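You operate a simulated robot arm through the tools that you are given. There is no shell and no other tool.

The job below is to be done with a simulated robot arm. You get a single attempt, and the scene is never put back.

TASK
Strap the crate down till the pointer shows green, then lock the ratchet.
Fine: black channel on the yellow mark, the strap's orange block in the steel keeper. Set down upright: orange strap block.

The check looks at the end state, three seconds after you hand in, the way a careful person would. Anything else that was tipped, shoved, dropped, spilled or broken makes it a failure.

THE ROBOT
A 7-joint arm with a two-finger parallel gripper, fixed in place. Base frame: the origin is on the floor under the middle of its stand, x ahead of it, y to its left, z up; the work surface is at about z = 675. Units: mm, degrees, N and s.
It reaches about 1479 mm from its shoulder. Its first joint turns from -166.0 to 166.0 degrees. Payload 4.4 kg.
The TCP is the grasp point between the finger pads, 23 mm short of the fingertips. In the tool frame z runs along the fingers and y along their closing line. The gripper opens to 94 mm. The fingers are 38 mm wide and 10 mm thick; the gripper's body (54 by 96 mm) begins 39 mm behind the TCP.
Orientation is told as [roll, pitch, yaw] about the base's x, y, z axes, in that order, counted from this pose: with the fingers straight down and closing along the base's y, the tool's x points along the base's -x, its y along +y and its z along -z.

THE INTERFACE
- The arm moves only by the tool nudge_tool. Its argument "series" is one flat list of numbers, 6 for each row, row after row: the shift along the base's x, y, z in m, then the turn, a rotation vector about the base's x, y, z in rad. In form: [dx, dy, dz, ax, ay, az, dx, dy, dz, ax, ay, az, ...]. A call has 1 to 20 rows; each row is the pose to reach, as a shift and turn from the pose commanded when the call began. "fingers" is the opening in per cent of the stroke, from 0 (shut) to 100 (fully open), set as the call begins (left out, the last holds). Rows are played at 5 a second. More than 50 mm and 8.6 degrees between two rows, or a gripper value outside its range, and nothing of the call is played. A pose out of reach is approached as far as the arm can. The call stops where the force on the tool passes 90 N (or 10 N more than at its start, if that is more) or the arm is blocked; 0.2 s more then pass. Each finger travels about 72 mm/s and halts on what it meets, pressing with about 28 N; the grip force reading is that of the motor and also rises with nothing between the fingers. The clock runs only during rows and for 0.2 s after the last one: add rows that repeat a pose to give the fingers time. The reply holds the time, the measured pose of the TCP, the force on the tool along the base axes, the opening and the grip force, in the units named above and with some noise, with the torque about the TCP (base axes, N m) and any sound that the robot's microphone picked up.
- Cameras (640 x 400 px; columns grow to the right, rows downward): "scene" is fixed at [52.1, 649.2, 1492.1]; the picture's right is [0.01, -1.00, 0.00], its down [-0.79, -0.01, -0.61] and it looks along [0.61, 0.01, -0.79] (base axes); focal length 311 px, centre (320, 200). "wrist" rides on the gripper at [86, 16, -74] in the tool frame; the picture's right is [-0.18, 0.98, 0.00], its down [-0.58, -0.11, -0.81] and it looks along [-0.79, -0.15, 0.59] (tool axes); focal length 243 px, centre (320, 200). There is no depth. A picture from a camera that has moved, and an enlarged one, comes with that camera's place and axes in the base frame and with its lens.
- snapshot(camera): a new picture of that camera. The clock stands still meanwhile.
- close_up(camera, box): a new picture of the part [left, top, right, bottom] of that camera's present view, enlarged. The clock stands still meanwhile.
- hand_in(): hands the job in; it is judged then, once.

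Places have to be worked out from the pictures, the camera data and where the tool is seen. Open the gripper and draw the arm clear of the work before you hand the job in, unless the task says otherwise.

The tools are called after "Request:" by a JSON object that holds its "name" and its "arguments". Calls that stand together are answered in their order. nudge_tool: Moves the arm, as the interface text tells. Its arguments: {"type":"object","properties":{"series":{"type":"array"},"fingers":{"type":"number"}},"required":["series"]} The other tools are called the same way: snapshot (camera) takes a picture; close_up (camera, box) takes an enlarged picture of a part of a camera's view; hand_in () hands the job in.

At the start:

```text
time_s: 0.0
position: [501.0, 718.9, 1158.7]
orientation: [0.0, 0.0, 0.0]
force: [0.0, 0.3, 0.0]
torque: [-0.02, 0.01, -0.03]
finger_gap: 94.2
grip_force: 0.0
```

scene: 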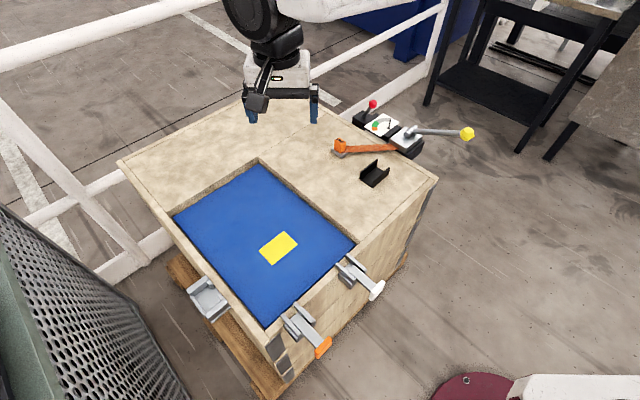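
wrist: 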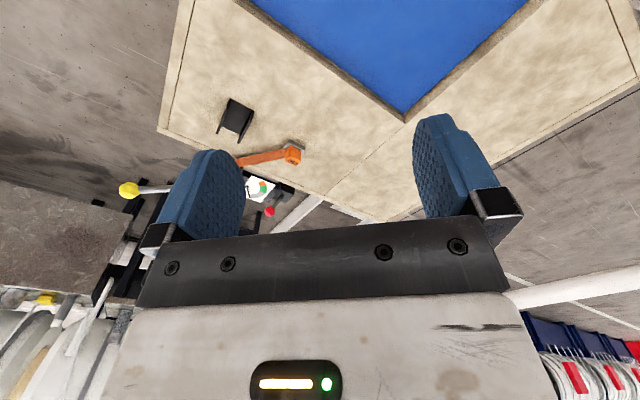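

I'll start with enlarged views of the ratchet, strap block, channel, keeper and the crate.

Request:
{"name": "close_up", "arguments": {"camera": "scene", "box": [320, 80, 500, 200]}}

Request:
{"name": "close_up", "arguments": {"camera": "scene", "box": [160, 240, 400, 390]}}

Request:
{"name": "close_up", "arguments": {"camera": "wrist", "box": [110, 80, 350, 230]}}

```text
3.33 times, centred on (410, 140) of scene
camera zoom: at [52.1, 649.2, 1492.1], right [0.01, -1.0, 0.0], down [-0.79, -0.01, -0.61], along [0.61, 0.01, -0.79], focal length 1038 px, centre (20, 400)
```

zoom: 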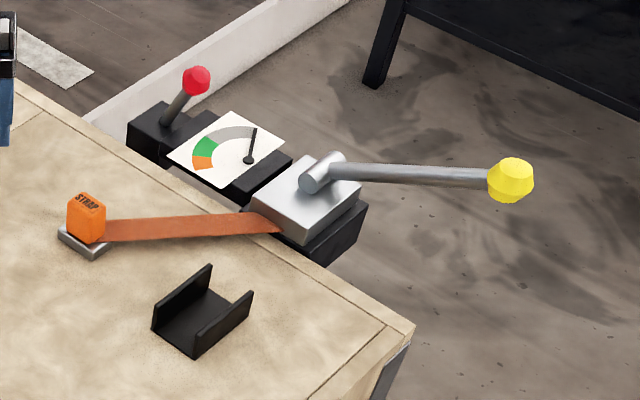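

```text
2.67 times, centred on (280, 315) of scene
camera zoom: at [52.1, 649.2, 1492.1], right [0.01, -1.0, 0.0], down [-0.79, -0.01, -0.61], along [0.61, 0.01, -0.79], focal length 830 px, centre (427, -107)
```

zoom: 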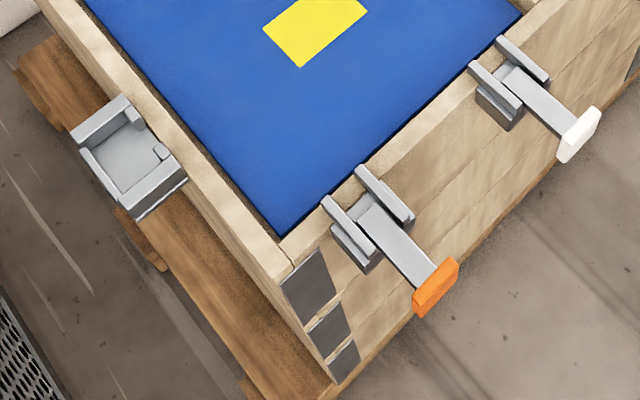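

```text
2.67 times, centred on (230, 155) of wrist
camera zoom: at [413.3, 735.7, 1234.5], right [0.18, 0.98, 0.0], down [0.58, -0.11, 0.81], along [0.79, -0.15, -0.59], focal length 647 px, centre (560, 320)
```

zoom: 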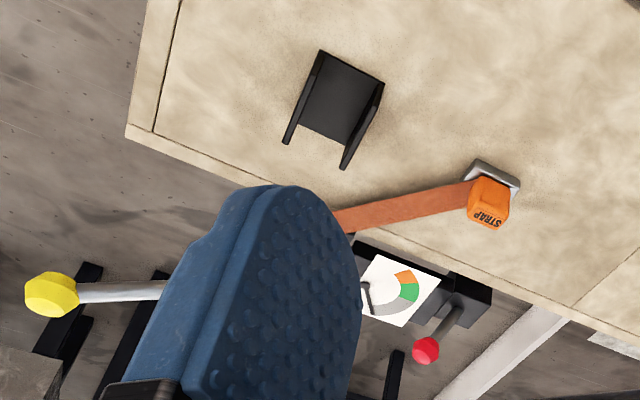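

The crate's top seems to lie at z≈675, with strap block near (915, 587), channel nearby, yellow mark near (505, 783), and keeper near (358, 964). I move to a viewpoint nearer the ratchet, staying well above everything.

Request:
{"name": "nudge_tool", "arguments": {"series": [0.025, -0.027, -0.026, 0, 0, 0, 0.05, -0.054, -0.052, 0, 0, 0, 0.075, -0.08, -0.078, 0, 0, 0, 0.1, -0.107, -0.104, 0, 0, 0, 0.125, -0.134, -0.13, 0, 0, 0, 0.15, -0.16, -0.156, 0, 0, 0, 0.175, -0.19, -0.18, 0, 0, 0, 0.2, -0.22, -0.2, 0, 0, 0]}}

Request:
{"name": "snapshot", "arguments": {"camera": "wrist"}}

Request:
{"name": "snapshot", "arguments": {"camera": "scene"}}

```text
time_s: 1.8
position: [703.4, 497.5, 961.1]
orientation: [-0.1, 0.0, 0.0]
force: [-0.2, -0.3, -0.4]
torque: [-0.01, 0.01, -0.01]
finger_gap: 94.0
grip_force: 0.1
```

```text
taken
camera wrist: at [615.3, 513.5, 1035.0], right [0.18, 0.98, 0.0], down [0.58, -0.11, 0.81], along [0.79, -0.15, -0.59], focal length 243 px, centre (320, 200)
```

wrist: 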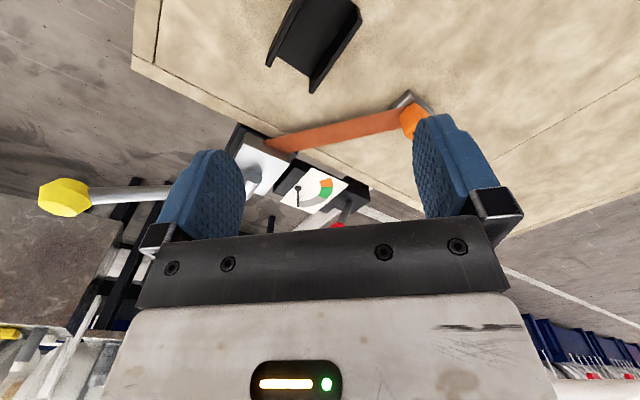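

```text
taken
```

scene: 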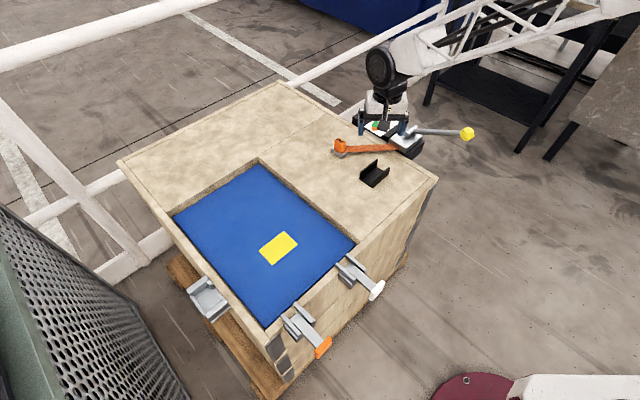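

The crate is turned about 45° (edges along (1,1) and (−1,1)). I enlarge the ratchet/strap part of the wrist view to understand the mechanism.

Request:
{"name": "close_up", "arguments": {"camera": "wrist", "box": [200, 60, 440, 235]}}

Request:
{"name": "close_up", "arguments": {"camera": "scene", "box": [260, 250, 400, 370]}}

Request:
{"name": "close_up", "arguments": {"camera": "scene", "box": [170, 255, 260, 335]}}

```text
2.29 times, centred on (320, 148) of wrist
camera zoom: at [615.3, 513.5, 1035.0], right [0.18, 0.98, 0.0], down [0.58, -0.11, 0.81], along [0.79, -0.15, -0.59], focal length 555 px, centre (320, 320)
```

zoom: 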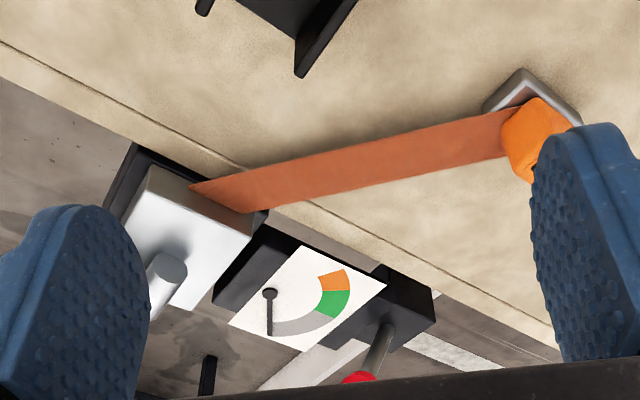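

```text
3.33 times, centred on (330, 310) of scene
camera zoom: at [52.1, 649.2, 1492.1], right [0.01, -1.0, 0.0], down [-0.79, -0.01, -0.61], along [0.61, 0.01, -0.79], focal length 1038 px, centre (287, -167)
```

zoom: 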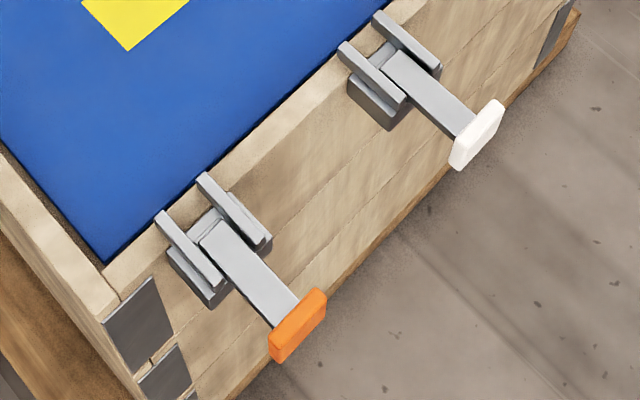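

```text
5.00 times, centred on (215, 295) of scene
camera zoom: at [52.1, 649.2, 1492.1], right [0.01, -1.0, 0.0], down [-0.79, -0.01, -0.61], along [0.61, 0.01, -0.79], focal length 1557 px, centre (845, -275)
```

zoom: 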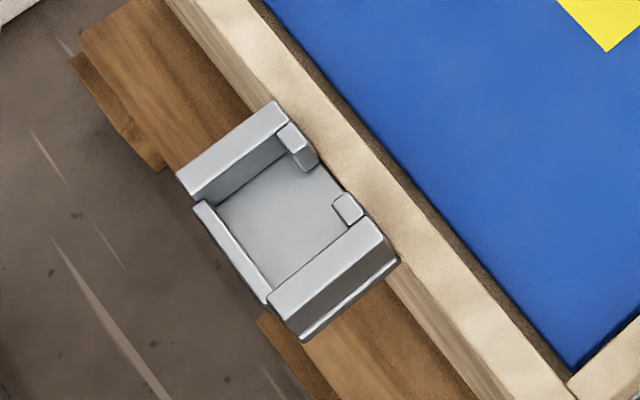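

Geometry: the handle's ball is roughly at (764, 222, 886) pointing up toward the robot side, hub near (945, 322, 735). I turn the tool −45° about z so the fingers close along the crate's e2 axis, and look at the strap block from close by.

Request:
{"name": "nudge_tool", "arguments": {"series": [0.021, 0.029, -0.023, 0, 0, -0.131, 0.042, 0.058, -0.046, 0, 0, -0.262, 0.063, 0.087, -0.069, 0, 0, -0.393, 0.084, 0.116, -0.092, 0, 0, -0.524, 0.105, 0.145, -0.115, 0, 0, -0.655, 0.127, 0.175, -0.138, 0, 0, -0.785]}}

Request:
{"name": "snapshot", "arguments": {"camera": "wrist"}}

Request:
{"name": "snapshot", "arguments": {"camera": "scene"}}

```text
time_s: 3.2
position: [831.4, 676.5, 823.3]
orientation: [0.1, 0.0, -45.0]
force: [-0.1, 1.0, 0.9]
torque: [-0.02, 0.03, -0.01]
finger_gap: 94.1
grip_force: 0.0
```

```text
taken
camera wrist: at [779.5, 749.9, 898.1], right [0.83, 0.56, 0.0], down [0.33, -0.49, 0.81], along [0.46, -0.67, -0.59], focal length 243 px, centre (320, 200)
```

wrist: 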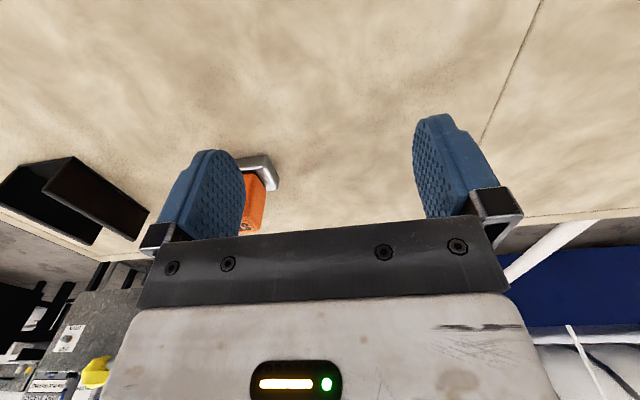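

```text
taken
```

scene: 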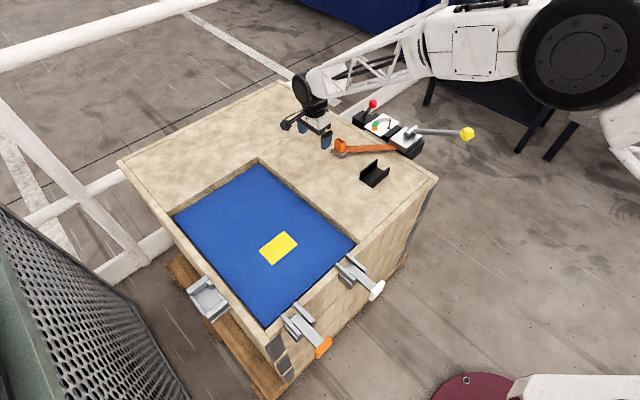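

Triangulating the crate corner from two views puts the wooden top at z≈757 (not 675), with the block near (829, 593). I shift so that the block sits between the fingers in the wrist picture.

Request:
{"name": "nudge_tool", "arguments": {"series": [-0.037, -0.006, 0.017, 0, 0, 0, -0.073, -0.012, 0.034, 0, 0, 0]}}

Request:
{"name": "snapshot", "arguments": {"camera": "wrist"}}

Request:
{"name": "close_up", "arguments": {"camera": "wrist", "box": [220, 90, 420, 240]}}

Request:
{"name": "close_up", "arguments": {"camera": "scene", "box": [320, 90, 490, 200]}}

```text
time_s: 3.8
position: [756.3, 661.5, 854.8]
orientation: [-0.2, 0.0, -45.0]
force: [-0.6, 0.2, -0.4]
torque: [0.0, -0.01, 0.0]
finger_gap: 94.0
grip_force: 0.1
```

```text
taken
camera wrist: at [706.1, 734.5, 928.6], right [0.83, 0.56, 0.0], down [0.34, -0.49, 0.81], along [0.45, -0.67, -0.59], focal length 243 px, centre (320, 200)
```

wrist: 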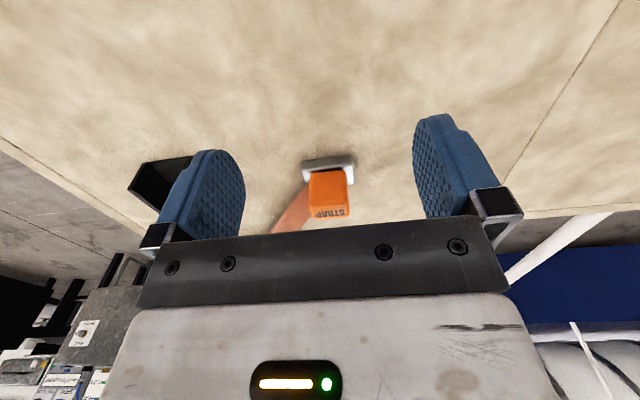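

```text
2.67 times, centred on (320, 165) of wrist
camera zoom: at [706.1, 734.5, 928.6], right [0.83, 0.56, 0.0], down [0.34, -0.49, 0.81], along [0.45, -0.67, -0.59], focal length 647 px, centre (320, 293)
```

zoom: 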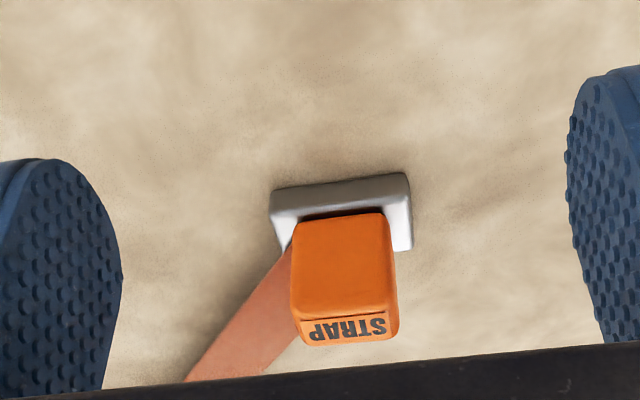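

```text
3.64 times, centred on (405, 145) of scene
camera zoom: at [52.1, 649.2, 1492.1], right [0.01, -1.0, 0.0], down [-0.79, -0.01, -0.61], along [0.61, 0.01, -0.79], focal length 1132 px, centre (11, 400)
```

zoom: 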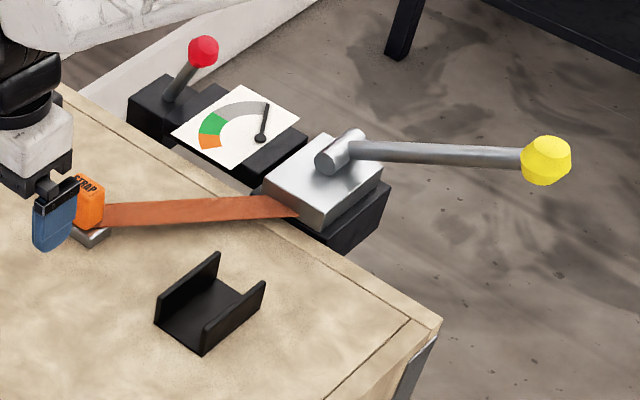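

The block is about 32–36 mm wide, 20 mm thick, ~55 mm tall, aligned with my −45° yaw, standing in a low steel bracket. Next I look at the black channel the same way.

Request:
{"name": "nudge_tool", "arguments": {"series": [-0.029, -0.026, 0.001, 0, 0, 0, -0.058, -0.051, 0.001, 0, 0, 0, -0.087, -0.076, 0.002, 0, 0, 0, -0.116, -0.102, 0.002, 0, 0, 0]}}

Request:
{"name": "snapshot", "arguments": {"camera": "wrist"}}

Request:
{"name": "close_up", "arguments": {"camera": "wrist", "box": [220, 90, 420, 240]}}

```text
time_s: 4.8
position: [639.9, 558.8, 856.7]
orientation: [-0.1, -0.1, -44.9]
force: [0.4, -0.7, 0.0]
torque: [-0.03, -0.04, 0.0]
finger_gap: 94.1
grip_force: 0.1
```

```text
taken
camera wrist: at [588.5, 632.2, 932.0], right [0.82, 0.57, 0.0], down [0.34, -0.49, 0.81], along [0.46, -0.67, -0.59], focal length 243 px, centre (320, 200)
```

wrist: 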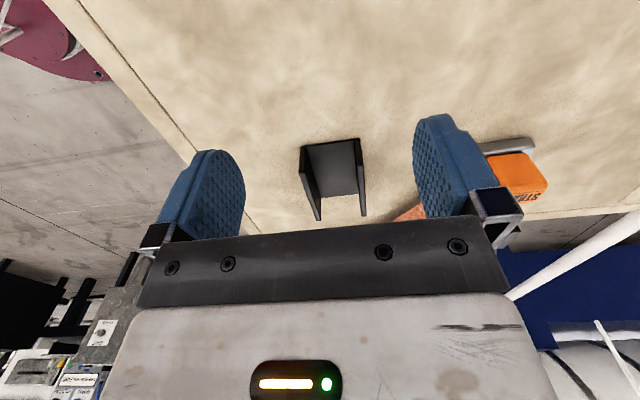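

```text
2.67 times, centred on (320, 165) of wrist
camera zoom: at [588.5, 632.2, 932.0], right [0.82, 0.57, 0.0], down [0.34, -0.49, 0.81], along [0.46, -0.67, -0.59], focal length 647 px, centre (320, 293)
```

zoom: 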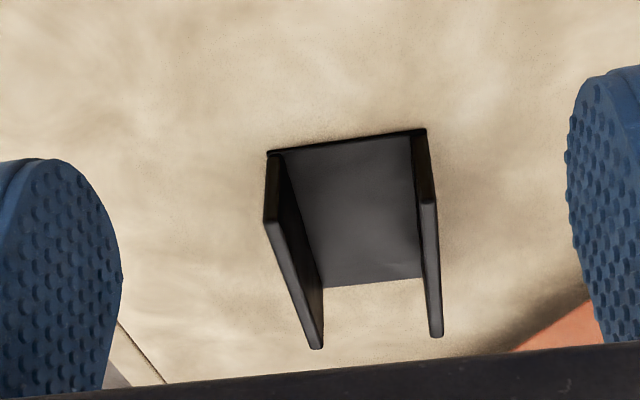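

The channel measures about 56×77×34 mm, centred near (708, 486), with walls already along e1 (aligned with my grip yaw). Before grabbing it I look at the yellow mark and then the keeper to measure them.

Request:
{"name": "nudge_tool", "arguments": {"series": [-0.029, 0.036, 0.005, 0, 0, 0, -0.058, 0.072, 0.01, 0, 0, 0, -0.087, 0.108, 0.015, 0, 0, 0, -0.116, 0.144, 0.02, 0, 0, 0, -0.145, 0.18, 0.02, 0, 0, 0, -0.174, 0.216, 0.02, 0, 0, 0, -0.202, 0.252, 0.02, 0, 0, 0, -0.23, 0.287, 0.02, 0, 0, 0]}}

Request:
{"name": "snapshot", "arguments": {"camera": "wrist"}}

Request:
{"name": "close_up", "arguments": {"camera": "wrist", "box": [220, 90, 420, 240]}}

Request:
{"name": "close_up", "arguments": {"camera": "scene", "box": [220, 200, 340, 300]}}

```text
time_s: 6.6
position: [408.0, 845.0, 877.5]
orientation: [0.1, 0.1, -45.0]
force: [-0.3, 0.5, 0.4]
torque: [-0.05, -0.03, -0.01]
finger_gap: 94.1
grip_force: 0.1
```

```text
taken
camera wrist: at [357.7, 917.8, 952.4], right [0.83, 0.56, 0.0], down [0.33, -0.49, 0.81], along [0.46, -0.67, -0.59], focal length 243 px, centre (320, 200)
```

wrist: 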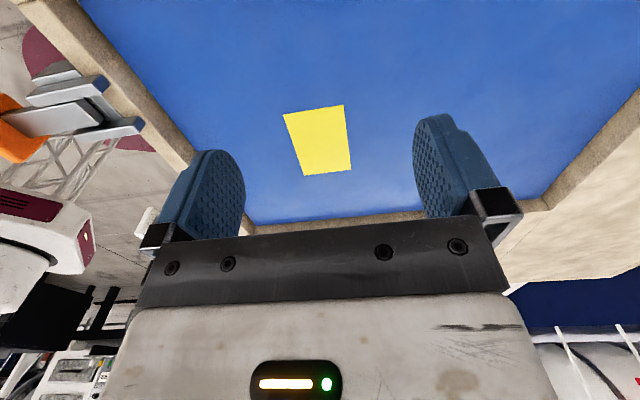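

```text
2.67 times, centred on (320, 165) of wrist
camera zoom: at [357.7, 917.8, 952.4], right [0.83, 0.56, 0.0], down [0.33, -0.49, 0.81], along [0.46, -0.67, -0.59], focal length 647 px, centre (320, 293)
```

zoom: 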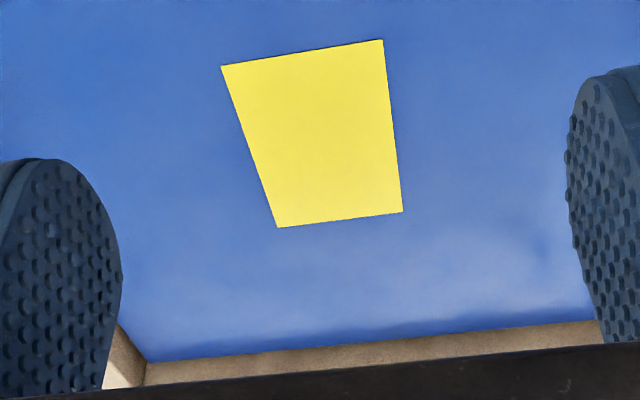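

```text
4.00 times, centred on (280, 250) of scene
camera zoom: at [52.1, 649.2, 1492.1], right [0.01, -1.0, 0.0], down [-0.79, -0.01, -0.61], along [0.61, 0.01, -0.79], focal length 1245 px, centre (480, 0)
```

zoom: 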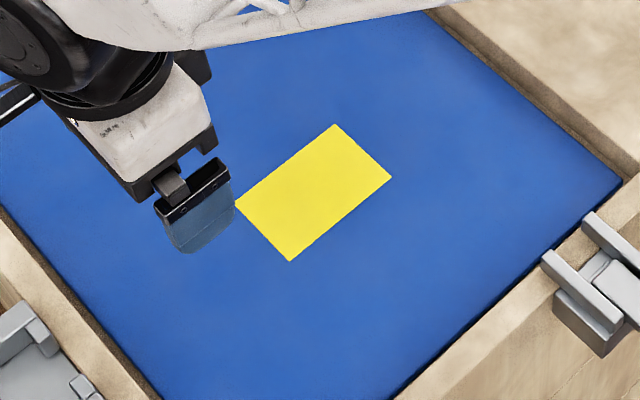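

The mark is ~60×90 mm, centred near (462, 768) on the blue at z≈743, aligned at 45°. Now I look at the steel keeper from the outside.

Request:
{"name": "nudge_tool", "arguments": {"series": [-0.03, 0.031, 0, 0, 0, 0, -0.06, 0.062, 0, 0, 0, 0, -0.09, 0.093, 0, 0, 0, 0, -0.12, 0.124, 0, 0, 0, 0, -0.146, 0.155, 0, 0, 0, 0]}}

Request:
{"name": "snapshot", "arguments": {"camera": "wrist"}}

Request:
{"name": "close_up", "arguments": {"camera": "wrist", "box": [220, 90, 420, 240]}}

```text
time_s: 7.8
position: [262.2, 1001.7, 878.0]
orientation: [0.0, 0.0, -45.0]
force: [0.4, 0.8, 0.0]
torque: [0.0, 0.03, -0.04]
finger_gap: 93.9
grip_force: 0.0
```

```text
taken
camera wrist: at [211.8, 1074.0, 951.9], right [0.82, 0.57, 0.0], down [0.33, -0.49, 0.81], along [0.46, -0.67, -0.59], focal length 243 px, centre (320, 200)
```

wrist: 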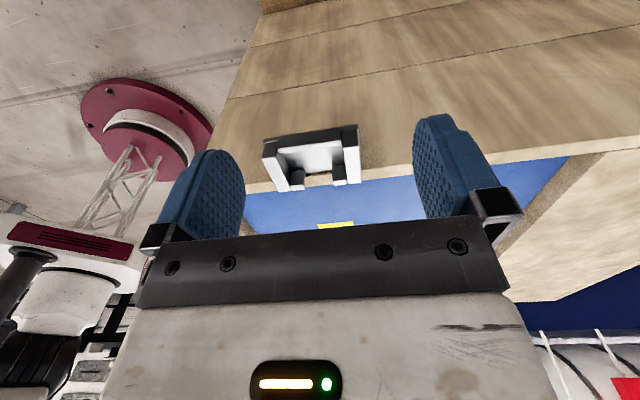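

```text
2.67 times, centred on (320, 165) of wrist
camera zoom: at [211.8, 1074.0, 951.9], right [0.82, 0.57, 0.0], down [0.33, -0.49, 0.81], along [0.46, -0.67, -0.59], focal length 647 px, centre (320, 293)
```

zoom: 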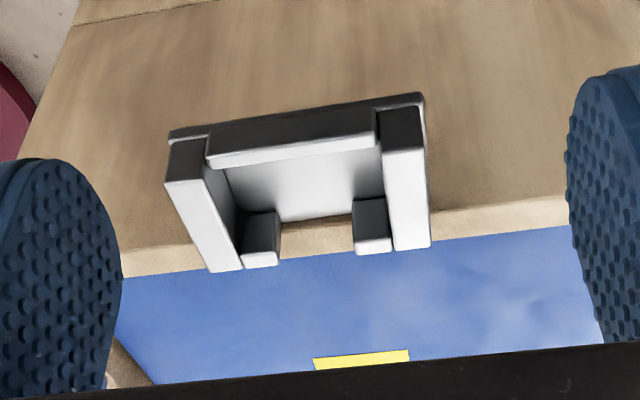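

Keeper: pocket between side walls ~66 mm wide, centred on e2≈869 (same line as mark and ratchet slot), floor z≈756, nubs at e1≈410, outer wall at e1≈450. I now go to the channel and hover over it to check alignment.

Request:
{"name": "nudge_tool", "arguments": {"series": [0.03, -0.034, 0, 0, 0, 0, 0.06, -0.068, 0, 0, 0, 0, 0.09, -0.103, 0, 0, 0, 0, 0.12, -0.138, 0, 0, 0, 0, 0.15, -0.172, 0, 0, 0, 0, 0.18, -0.207, 0, 0, 0, 0, 0.21, -0.242, 0, 0, 0, 0, 0.24, -0.276, 0, 0, 0, 0, 0.27, -0.31, 0, 0, 0, 0, 0.3, -0.345, 0, 0, 0, 0, 0.33, -0.38, 0, 0, 0, 0, 0.36, -0.415, 0, 0, 0, 0, 0.39, -0.45, 0, 0, 0, 0, 0.42, -0.485, 0, 0, 0, 0, 0.446, -0.516, 0, 0, 0, 0, 0.446, -0.516, -0.025, 0, 0, 0, 0.446, -0.516, -0.05, 0, 0, 0, 0.446, -0.516, -0.06, 0, 0, 0]}}

Request:
{"name": "snapshot", "arguments": {"camera": "wrist"}}

Request:
{"name": "snapshot", "arguments": {"camera": "scene"}}

```text
time_s: 11.6
position: [709.7, 486.7, 819.4]
orientation: [-0.1, 0.0, -44.9]
force: [0.1, 0.3, -0.1]
torque: [0.0, 0.0, 0.01]
finger_gap: 93.9
grip_force: 0.1
```

```text
taken
camera wrist: at [659.2, 559.7, 893.9], right [0.82, 0.57, 0.0], down [0.33, -0.49, 0.81], along [0.46, -0.66, -0.59], focal length 243 px, centre (320, 200)
```

wrist: 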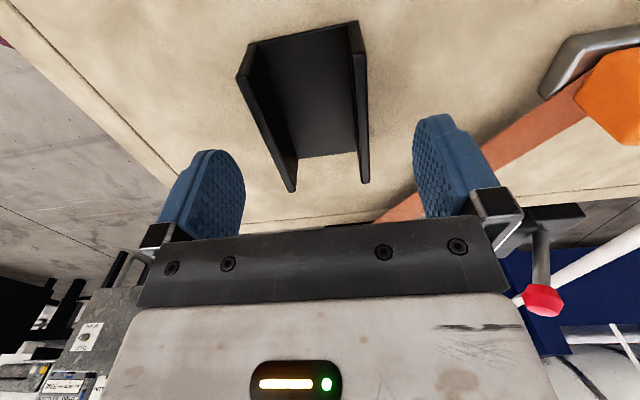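

```text
taken
```

scene: 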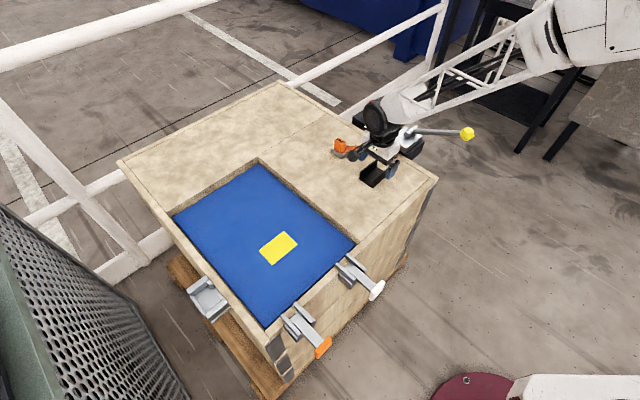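

The channel seems centred; I zoom in for precise alignment before lowering.

Request:
{"name": "close_up", "arguments": {"camera": "wrist", "box": [200, 0, 440, 240]}}

Request:
{"name": "close_up", "arguments": {"camera": "scene", "box": [320, 80, 490, 200]}}

```text
1.67 times, centred on (320, 120) of wrist
camera zoom: at [659.2, 559.7, 893.9], right [0.82, 0.57, 0.0], down [0.33, -0.49, 0.81], along [0.46, -0.66, -0.59], focal length 404 px, centre (320, 333)
```

zoom: 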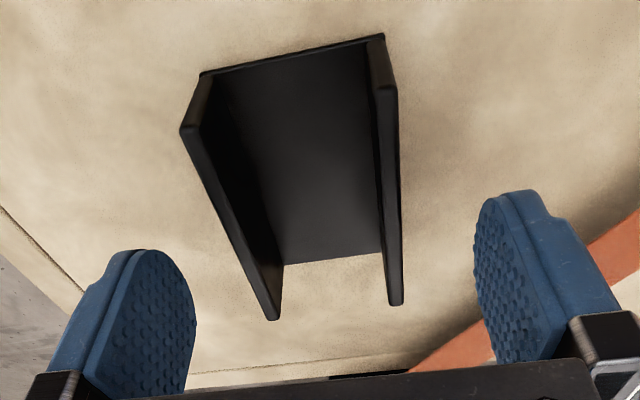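

```text
3.33 times, centred on (405, 140) of scene
camera zoom: at [52.1, 649.2, 1492.1], right [0.01, -1.0, 0.0], down [-0.79, -0.01, -0.61], along [0.61, 0.01, -0.79], focal length 1038 px, centre (37, 400)
```

zoom: 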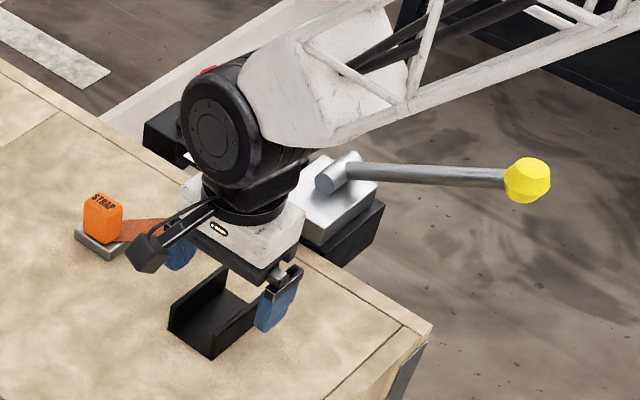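

Channel centre (707.4, 486.5) matches the TCP within ~1.5 mm. Lower straight down so fingertips stay ~4 mm above the wood.

Request:
{"name": "nudge_tool", "arguments": {"series": [0, 0, -0.012, 0, 0, 0, 0, 0, -0.024, 0, 0, 0, 0, 0, -0.034, 0, 0, 0]}}

Request:
{"name": "nudge_tool", "arguments": {"series": [0, 0, 0, 0, 0, 0, 0, 0, 0, 0, 0, 0, 0, 0, 0, 0, 0, 0, 0, 0, 0, 0, 0, 0], "fingers": 45}}

Request:
{"name": "snapshot", "arguments": {"camera": "wrist"}}

```text
time_s: 12.4
position: [711.6, 486.4, 784.9]
orientation: [-0.1, 0.0, -44.9]
force: [0.9, -0.5, -0.8]
torque: [-0.01, 0.01, -0.03]
finger_gap: 93.6
grip_force: 0.2
```

```text
time_s: 13.4
position: [710.8, 486.9, 783.9]
orientation: [0.0, 0.0, -45.0]
force: [-0.5, 0.6, 0.2]
torque: [0.0, 0.01, -0.01]
finger_gap: 54.4
grip_force: 27.6
```

```text
taken
camera wrist: at [659.3, 559.4, 859.3], right [0.82, 0.57, 0.0], down [0.33, -0.49, 0.81], along [0.46, -0.66, -0.59], focal length 243 px, centre (320, 200)
```

wrist: 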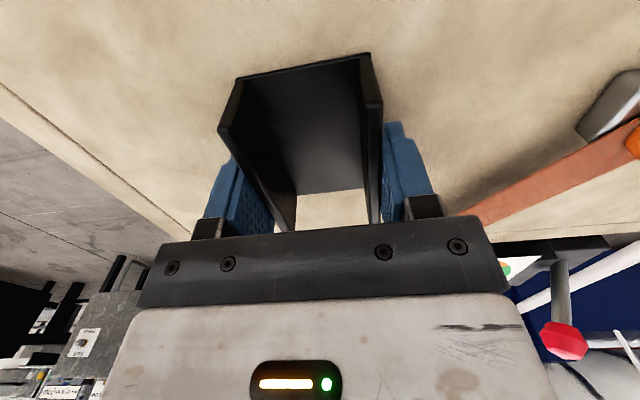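

Gripped (gap 54.4 mm), TCP ≈ channel centre. Lift 60 mm and carry it over the mark, target TCP (462.4, 767.3), hovering first.

Request:
{"name": "nudge_tool", "arguments": {"series": [0, 0, 0.02, 0, 0, 0, 0, 0, 0.04, 0, 0, 0, 0, 0, 0.06, 0, 0, 0, -0.0274, 0.0311, 0.06, 0, 0, 0, -0.0548, 0.0623, 0.06, 0, 0, 0, -0.0822, 0.0934, 0.06, 0, 0, 0, -0.1096, 0.1246, 0.06, 0, 0, 0, -0.137, 0.1557, 0.06, 0, 0, 0, -0.1644, 0.1869, 0.06, 0, 0, 0, -0.1918, 0.218, 0.06, 0, 0, 0, -0.2192, 0.2492, 0.06, 0, 0, 0, -0.2466, 0.2803, 0.06, 0, 0, 0, -0.2466, 0.2803, 0.06, 0, 0, 0]}}

Request:
{"name": "snapshot", "arguments": {"camera": "wrist"}}

Request:
{"name": "close_up", "arguments": {"camera": "scene", "box": [200, 180, 360, 300]}}

```text
time_s: 16.2
position: [459.7, 763.7, 845.1]
orientation: [0.1, -0.2, -44.9]
force: [-0.4, 0.5, -0.4]
torque: [-0.01, -0.02, 0.03]
finger_gap: 54.6
grip_force: 27.9
```

```text
taken
camera wrist: at [408.4, 836.2, 920.1], right [0.82, 0.57, 0.0], down [0.33, -0.49, 0.81], along [0.46, -0.66, -0.59], focal length 243 px, centre (320, 200)
```

wrist: 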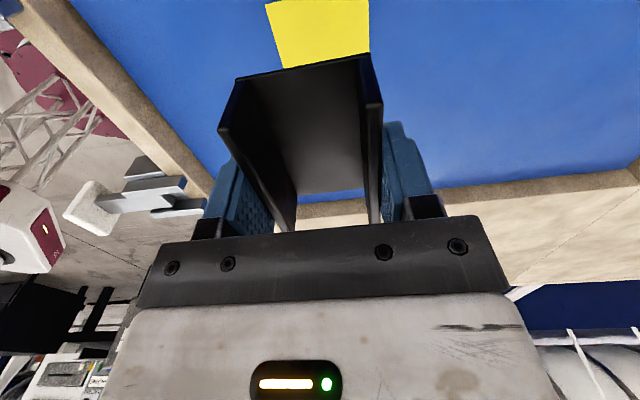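

```text
3.33 times, centred on (280, 240) of scene
camera zoom: at [52.1, 649.2, 1492.1], right [0.01, -1.0, 0.0], down [-0.79, -0.01, -0.61], along [0.61, 0.01, -0.79], focal length 1038 px, centre (453, 67)
```

zoom: 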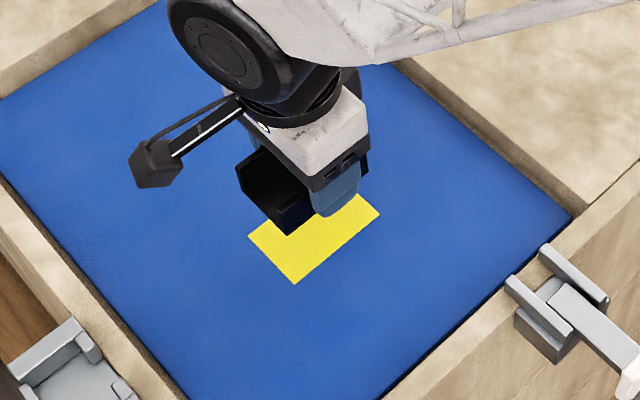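

TCP reads (459, 764): the channel is ~5 mm short along e2. Correct by (+3.6, +3.5) mm and lower to ~20 mm above the blue to re-check.

Request:
{"name": "nudge_tool", "arguments": {"series": [0.0036, 0.0035, 0, 0, 0, 0, 0.0036, 0.0035, -0.02, 0, 0, 0, 0.0036, 0.0035, -0.04, 0, 0, 0, 0.0036, 0.0035, -0.056, 0, 0, 0, 0.0036, 0.0035, -0.056, 0, 0, 0]}}

Request:
{"name": "close_up", "arguments": {"camera": "wrist", "box": [200, 0, 440, 240]}}

Request:
{"name": "close_up", "arguments": {"camera": "scene", "box": [220, 200, 340, 300]}}

```text
time_s: 17.4
position: [464.7, 769.2, 787.7]
orientation: [-0.1, -0.1, -45.1]
force: [-0.1, -0.5, -1.5]
torque: [0.0, -0.03, 0.0]
finger_gap: 54.9
grip_force: 27.6
```

```text
1.67 times, centred on (320, 120) of wrist
camera zoom: at [413.4, 842.7, 862.2], right [0.82, 0.57, 0.0], down [0.33, -0.49, 0.81], along [0.46, -0.66, -0.59], focal length 404 px, centre (320, 333)
```

zoom: 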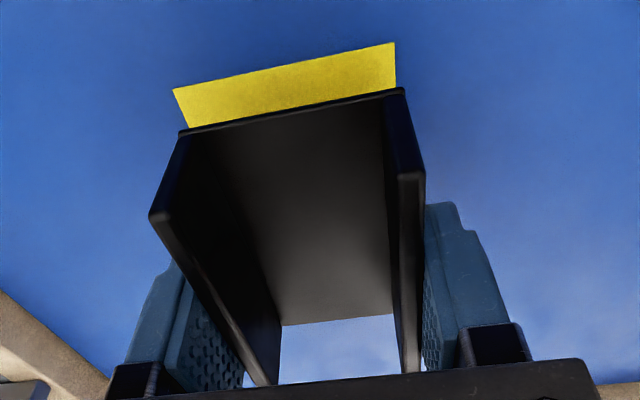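

```text
4.00 times, centred on (280, 250) of scene
camera zoom: at [52.1, 649.2, 1492.1], right [0.01, -1.0, 0.0], down [-0.79, -0.01, -0.61], along [0.61, 0.01, -0.79], focal length 1245 px, centre (480, 0)
```

zoom: 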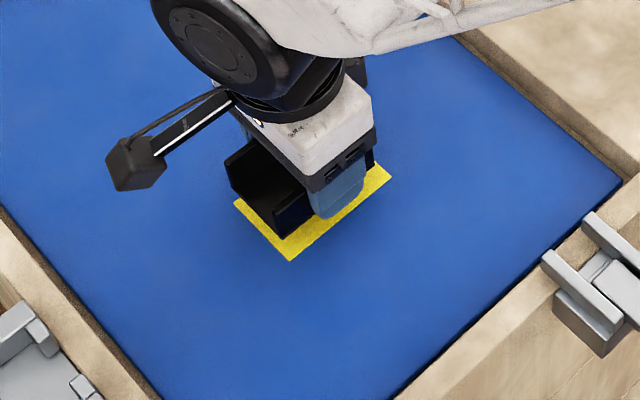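

The channel is ~3 mm too far along +e2 and ~2 mm along +e1. Apply that correction and go down to ~5 mm above the blue for a near parallax-free check.

Request:
{"name": "nudge_tool", "arguments": {"series": [-0.0004, -0.0032, 0, 0, 0, 0, -0.0004, -0.0032, -0.006, 0, 0, 0, -0.0004, -0.0032, -0.012, 0, 0, 0, -0.0004, -0.0032, -0.012, 0, 0, 0]}}

Request:
{"name": "close_up", "arguments": {"camera": "wrist", "box": [200, 0, 440, 240]}}

Request:
{"name": "close_up", "arguments": {"camera": "scene", "box": [240, 210, 320, 280]}}

```text
time_s: 18.4
position: [464.5, 766.9, 775.0]
orientation: [0.0, 0.0, -45.0]
force: [0.3, -0.1, -0.5]
torque: [0.03, -0.02, 0.03]
finger_gap: 54.5
grip_force: 28.1
```

```text
1.67 times, centred on (320, 120) of wrist
camera zoom: at [413.5, 839.2, 849.7], right [0.82, 0.57, 0.0], down [0.33, -0.49, 0.81], along [0.46, -0.66, -0.59], focal length 404 px, centre (320, 333)
```

zoom: 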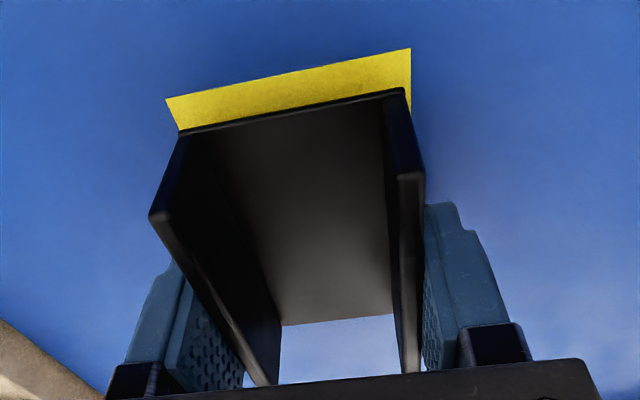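

```text
5.71 times, centred on (280, 245) of scene
camera zoom: at [52.1, 649.2, 1492.1], right [0.01, -1.0, 0.0], down [-0.79, -0.01, -0.61], along [0.61, 0.01, -0.79], focal length 1779 px, centre (549, -57)
```

zoom: 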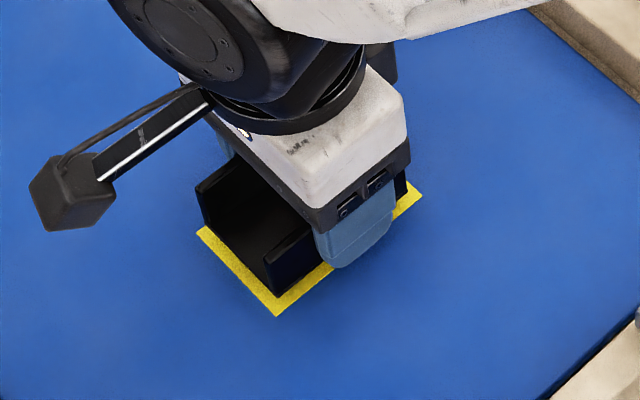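

Now the channel is aligned with the mark (e2 offset <0.5 mm, ~5 mm yellow showing at the near end as intended). Lower the last few mm gently.

Request:
{"name": "nudge_tool", "arguments": {"series": [0, 0, -0.002, 0, 0, 0, 0, 0, -0.004, 0, 0, 0, 0, 0, -0.004, 0, 0, 0]}}

Request:
{"name": "close_up", "arguments": {"camera": "wrist", "box": [200, 0, 440, 240]}}

```text
time_s: 19.2
position: [464.5, 766.1, 771.7]
orientation: [0.0, -0.1, -45.0]
force: [0.0, -0.9, 0.2]
torque: [0.0, 0.0, 0.02]
finger_gap: 54.7
grip_force: 27.7
```

```text
1.67 times, centred on (320, 120) of wrist
camera zoom: at [414.4, 839.6, 846.4], right [0.82, 0.57, 0.0], down [0.33, -0.49, 0.81], along [0.46, -0.66, -0.59], focal length 404 px, centre (320, 333)
```

zoom: 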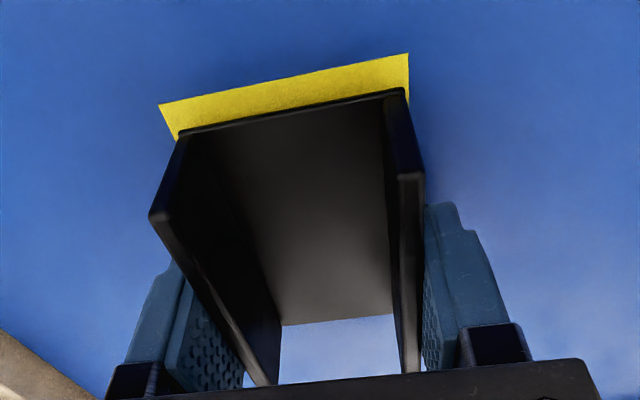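

Still no contact; ~2–4 mm remain. Continue down in 1 mm steps with a tiny −e2 trim.

Request:
{"name": "nudge_tool", "arguments": {"series": [-0.0005, -0.0005, -0.001, 0, 0, 0, -0.0005, -0.0005, -0.002, 0, 0, 0, -0.0005, -0.0005, -0.002, 0, 0, 0]}}

Request:
{"name": "nudge_tool", "arguments": {"series": [0, 0, -0.001, 0, 0, 0, 0, 0, -0.001, 0, 0, 0]}}

Request:
{"name": "close_up", "arguments": {"camera": "wrist", "box": [200, 0, 440, 240]}}

```text
time_s: 20.0
position: [465.8, 765.3, 769.0]
orientation: [-0.1, 0.1, -45.0]
force: [0.2, 0.5, 0.5]
torque: [-0.01, 0.01, -0.01]
finger_gap: 54.3
grip_force: 27.9
```

```text
time_s: 20.6
position: [464.8, 766.1, 768.4]
orientation: [0.1, 0.1, -45.0]
force: [0.4, -0.3, -0.5]
torque: [0.01, 0.0, 0.01]
finger_gap: 54.5
grip_force: 27.9
```

```text
1.67 times, centred on (320, 120) of wrist
camera zoom: at [414.1, 839.4, 843.3], right [0.82, 0.57, 0.0], down [0.33, -0.49, 0.81], along [0.46, -0.66, -0.59], focal length 404 px, centre (320, 333)
```

zoom: 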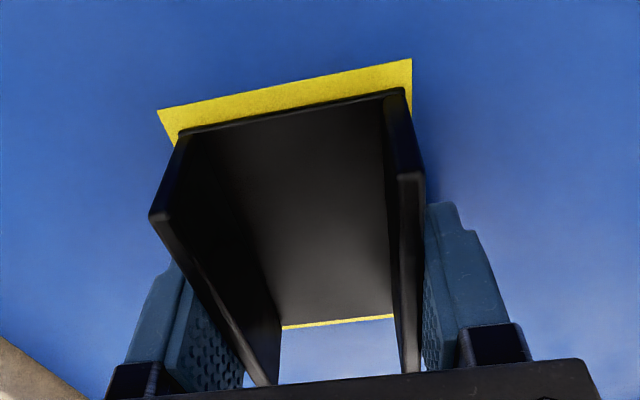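

Nearly touching. Continue in 1 mm steps watching the vertical force.

Request:
{"name": "nudge_tool", "arguments": {"series": [0, 0, -0.001, 0, 0, 0, 0, 0, -0.001, 0, 0, 0]}}

Request:
{"name": "nudge_tool", "arguments": {"series": [0, 0, -0.001, 0, 0, 0, 0, 0, -0.001, 0, 0, 0]}}

Request:
{"name": "close_up", "arguments": {"camera": "wrist", "box": [200, 0, 440, 240]}}

```text
time_s: 21.2
position: [464.4, 766.2, 768.7]
orientation: [0.0, 0.0, -45.0]
force: [-0.2, -0.7, -0.9]
torque: [-0.04, 0.0, -0.04]
finger_gap: 54.5
grip_force: 28.1
```

```text
time_s: 21.8
position: [465.1, 765.1, 768.0]
orientation: [0.0, 0.0, -45.0]
force: [-0.7, -0.8, 3.2]
torque: [-0.03, 0.06, -0.02]
finger_gap: 54.4
grip_force: 27.7
```

```text
1.67 times, centred on (320, 120) of wrist
camera zoom: at [414.4, 839.2, 842.3], right [0.82, 0.57, 0.0], down [0.33, -0.49, 0.81], along [0.46, -0.66, -0.59], focal length 404 px, centre (320, 333)
```

zoom: 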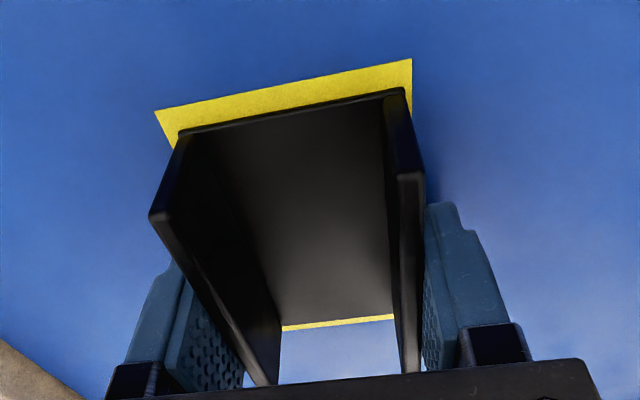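

Contact is felt (Fz ≈ 3 N) with the channel inside the mark. Open the fingers a little and lift straight up.

Request:
{"name": "nudge_tool", "arguments": {"series": [0, 0, 0, 0, 0, 0, 0, 0, 0, 0, 0, 0, 0, 0, 0.0, 0, 0, 0], "fingers": 74}}

Request:
{"name": "nudge_tool", "arguments": {"series": [0, 0, 0.01, 0, 0, 0, 0, 0, 0.03, 0, 0, 0, 0, 0, 0.06, 0, 0, 0, 0, 0, 0.09, 0, 0, 0, -0.03, 0.03, 0.11, 0, 0, 0, -0.055, 0.055, 0.11, 0, 0, 0]}}

Request:
{"name": "snapshot", "arguments": {"camera": "wrist"}}

Request:
{"name": "close_up", "arguments": {"camera": "wrist", "box": [220, 60, 420, 220]}}

Request:
{"name": "close_up", "arguments": {"camera": "scene", "box": [220, 200, 340, 300]}}

```text
time_s: 22.6
position: [465.0, 765.4, 767.9]
orientation: [0.0, -0.1, -45.0]
force: [-0.4, -0.3, -0.4]
torque: [-0.01, -0.02, 0.0]
finger_gap: 69.6
grip_force: 0.1
```

```text
time_s: 24.0
position: [410.4, 819.4, 878.7]
orientation: [0.1, 0.0, -45.0]
force: [0.1, 0.0, 0.3]
torque: [-0.01, 0.01, -0.01]
finger_gap: 69.7
grip_force: 0.1
```

```text
taken
camera wrist: at [359.2, 893.0, 952.9], right [0.83, 0.56, 0.0], down [0.33, -0.49, 0.81], along [0.46, -0.67, -0.59], focal length 243 px, centre (320, 200)
```

wrist: 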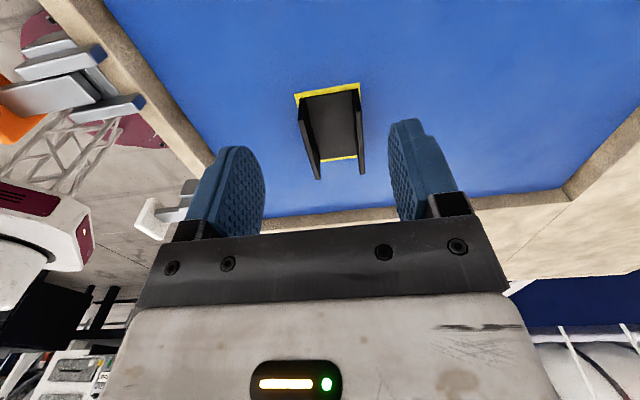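

```text
2.50 times, centred on (320, 140) of wrist
camera zoom: at [359.2, 893.0, 952.9], right [0.83, 0.56, 0.0], down [0.33, -0.49, 0.81], along [0.46, -0.67, -0.59], focal length 606 px, centre (320, 350)
```

zoom: 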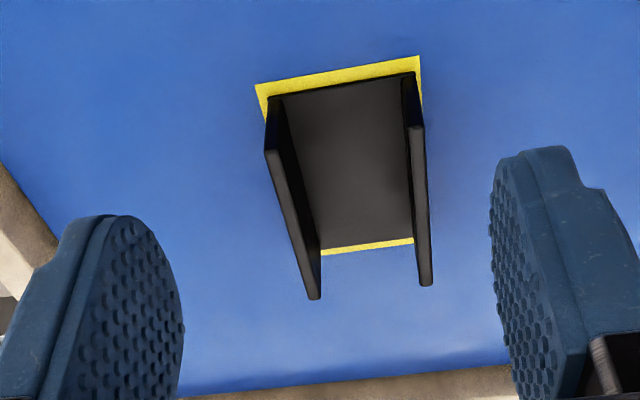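

```text
4.00 times, centred on (280, 250) of scene
camera zoom: at [52.1, 649.2, 1492.1], right [0.01, -1.0, 0.0], down [-0.79, -0.01, -0.61], along [0.61, 0.01, -0.79], focal length 1245 px, centre (480, 0)
```

zoom: 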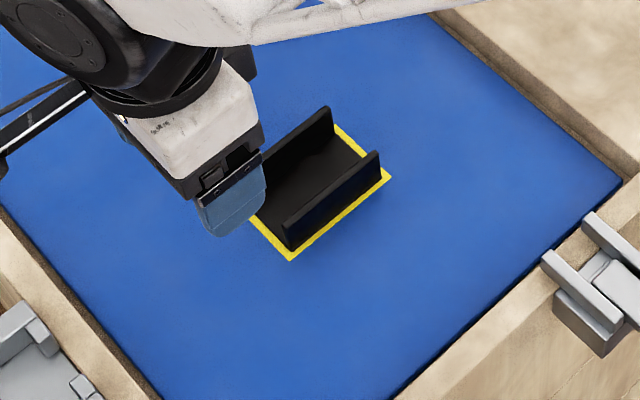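

The channel is centred inside the yellow mark. Next I go back to the strap block for a precise look from nearer.

Request:
{"name": "nudge_tool", "arguments": {"series": [0.037, -0.018, 0, 0, 0, 0, 0.074, -0.037, 0, 0, 0, 0, 0.11, -0.055, 0, 0, 0, 0, 0.147, -0.074, 0, 0, 0, 0, 0.183, -0.092, 0, 0, 0, 0, 0.22, -0.11, 0, 0, 0, 0, 0.256, -0.129, 0, 0, 0, 0, 0.293, -0.147, 0, 0, 0, 0, 0.33, -0.166, -0.01, 0, 0, 0, 0.366, -0.184, -0.02, 0, 0, 0, 0.366, -0.184, -0.02, 0, 0, 0]}}

Request:
{"name": "close_up", "arguments": {"camera": "wrist", "box": [220, 60, 420, 220]}}

Request:
{"name": "snapshot", "arguments": {"camera": "wrist"}}

Request:
{"name": "close_up", "arguments": {"camera": "scene", "box": [310, 90, 430, 190]}}

```text
time_s: 26.4
position: [774.5, 638.9, 856.2]
orientation: [0.1, 0.0, -44.9]
force: [-0.7, -1.3, 0.8]
torque: [-0.02, 0.0, 0.02]
finger_gap: 69.8
grip_force: 0.0
```

```text
2.50 times, centred on (320, 140) of wrist
camera zoom: at [723.5, 711.4, 930.6], right [0.82, 0.57, 0.0], down [0.33, -0.49, 0.81], along [0.46, -0.67, -0.59], focal length 606 px, centre (320, 350)
```

zoom: 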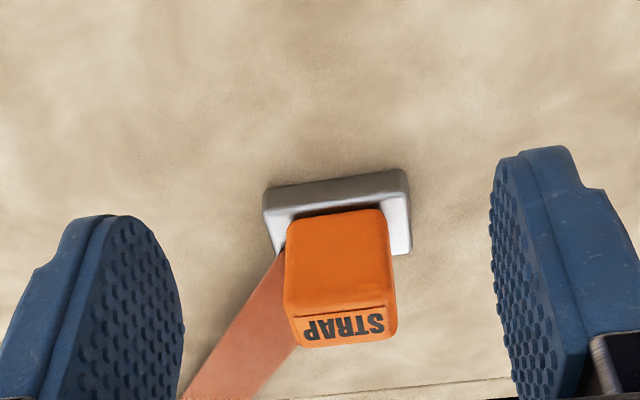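

```text
taken
camera wrist: at [723.5, 711.4, 930.6], right [0.82, 0.57, 0.0], down [0.33, -0.49, 0.81], along [0.46, -0.67, -0.59], focal length 243 px, centre (320, 200)
```

wrist: 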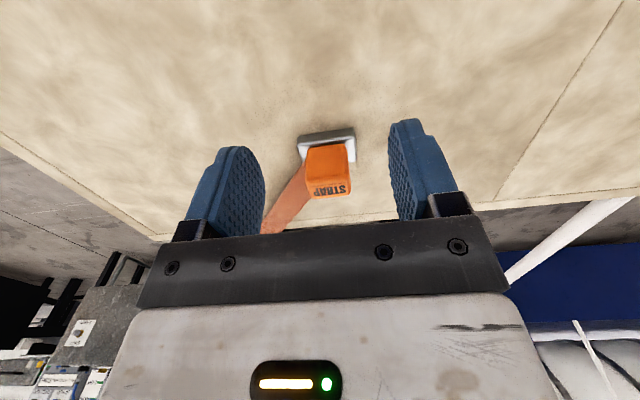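

```text
4.00 times, centred on (370, 140) of scene
camera zoom: at [52.1, 649.2, 1492.1], right [0.01, -1.0, 0.0], down [-0.79, -0.01, -0.61], along [0.61, 0.01, -0.79], focal length 1245 px, centre (120, 440)
```

zoom: 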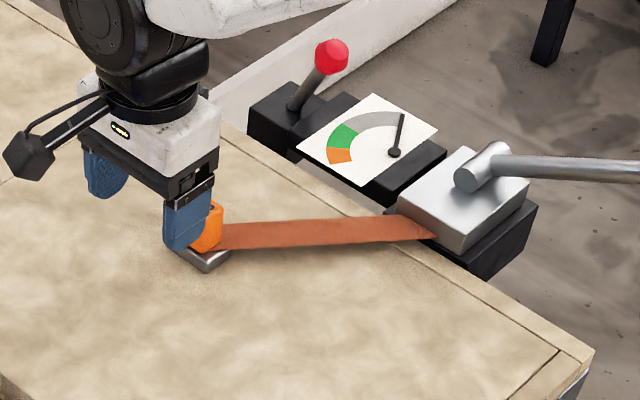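

The block's top is at z≈801, 34.5 mm wide, centre ≈ (824, 582). The gauge runs grey → green → orange. I move above the block (TCP slightly to +e1) and check before lowering.

Request:
{"name": "nudge_tool", "arguments": {"series": [0.024, -0.027, 0, 0, 0, 0, 0.047, -0.0535, 0, 0, 0, 0, 0.047, -0.0535, -0.016, 0, 0, 0, 0.047, -0.0535, -0.016, 0, 0, 0]}}

Request:
{"name": "snapshot", "arguments": {"camera": "wrist"}}

Request:
{"name": "close_up", "arguments": {"camera": "wrist", "box": [220, 0, 420, 160]}}

```text
time_s: 27.4
position: [822.0, 583.5, 841.0]
orientation: [0.0, 0.0, -44.9]
force: [0.5, 0.5, 0.6]
torque: [-0.01, 0.0, 0.01]
finger_gap: 69.6
grip_force: 0.1
```

```text
taken
camera wrist: at [770.9, 656.6, 915.4], right [0.82, 0.57, 0.0], down [0.33, -0.49, 0.81], along [0.46, -0.66, -0.59], focal length 243 px, centre (320, 200)
```

wrist: 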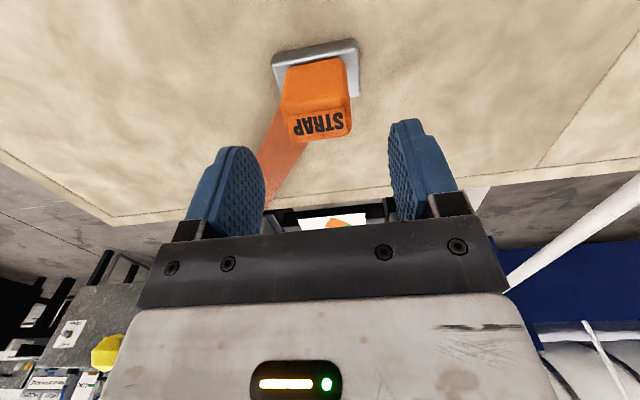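

```text
2.50 times, centred on (320, 80) of wrist
camera zoom: at [770.9, 656.6, 915.4], right [0.82, 0.57, 0.0], down [0.33, -0.49, 0.81], along [0.46, -0.66, -0.59], focal length 606 px, centre (320, 500)
```

zoom: 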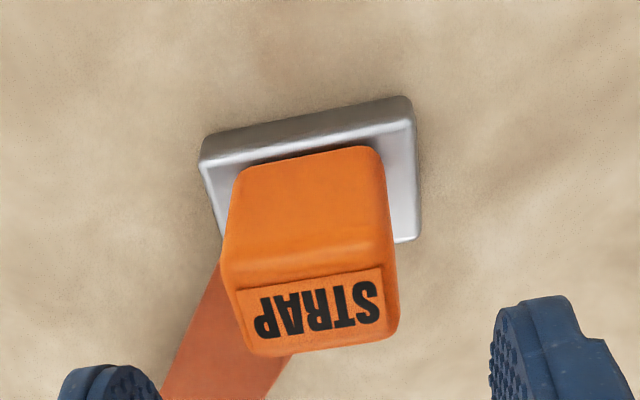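

From nearer, the block stands on a wider steel foot (≈49×33 mm); the block itself spans e1 ≈ −148…−173, so its centre is e1≈−160.5. I shift +8 mm along e1, then lower to TCP z≈800.

Request:
{"name": "nudge_tool", "arguments": {"series": [-0.0057, 0.0057, 0, 0, 0, 0, -0.0057, 0.0057, -0.015, 0, 0, 0, -0.0057, 0.0057, -0.03, 0, 0, 0, -0.0057, 0.0057, -0.041, 0, 0, 0, -0.0057, 0.0057, -0.041, 0, 0, 0]}}

Request:
{"name": "snapshot", "arguments": {"camera": "wrist"}}

Request:
{"name": "close_up", "arguments": {"camera": "scene", "box": [310, 90, 430, 190]}}

```text
time_s: 28.6
position: [816.8, 590.5, 800.4]
orientation: [-0.1, 0.0, -44.9]
force: [0.9, -1.0, -0.2]
torque: [0.0, -0.02, 0.03]
finger_gap: 69.4
grip_force: 0.2
```

```text
taken
camera wrist: at [766.3, 663.7, 874.7], right [0.82, 0.57, 0.0], down [0.33, -0.49, 0.81], along [0.46, -0.67, -0.59], focal length 243 px, centre (320, 200)
```

wrist: 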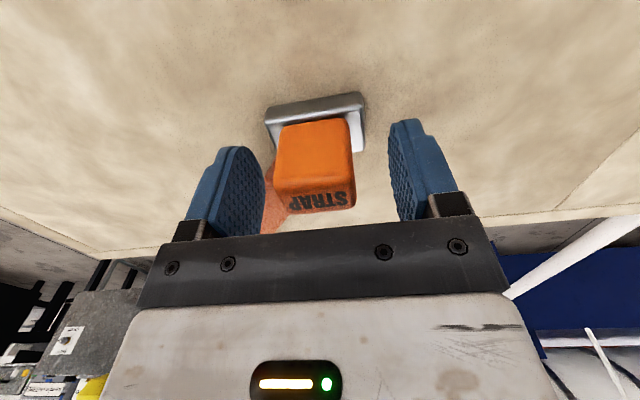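

```text
4.00 times, centred on (370, 140) of scene
camera zoom: at [52.1, 649.2, 1492.1], right [0.01, -1.0, 0.0], down [-0.79, -0.01, -0.61], along [0.61, 0.01, -0.79], focal length 1245 px, centre (120, 440)
```

zoom: 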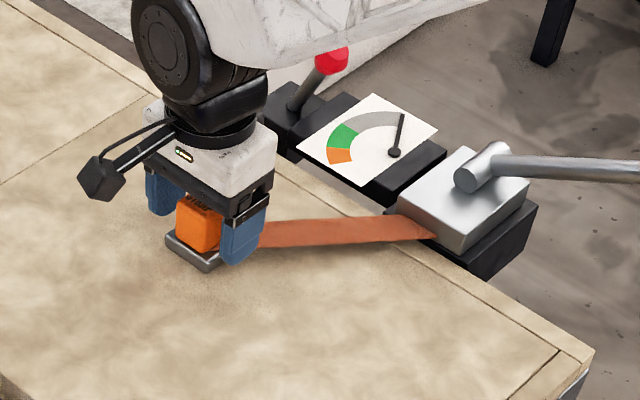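

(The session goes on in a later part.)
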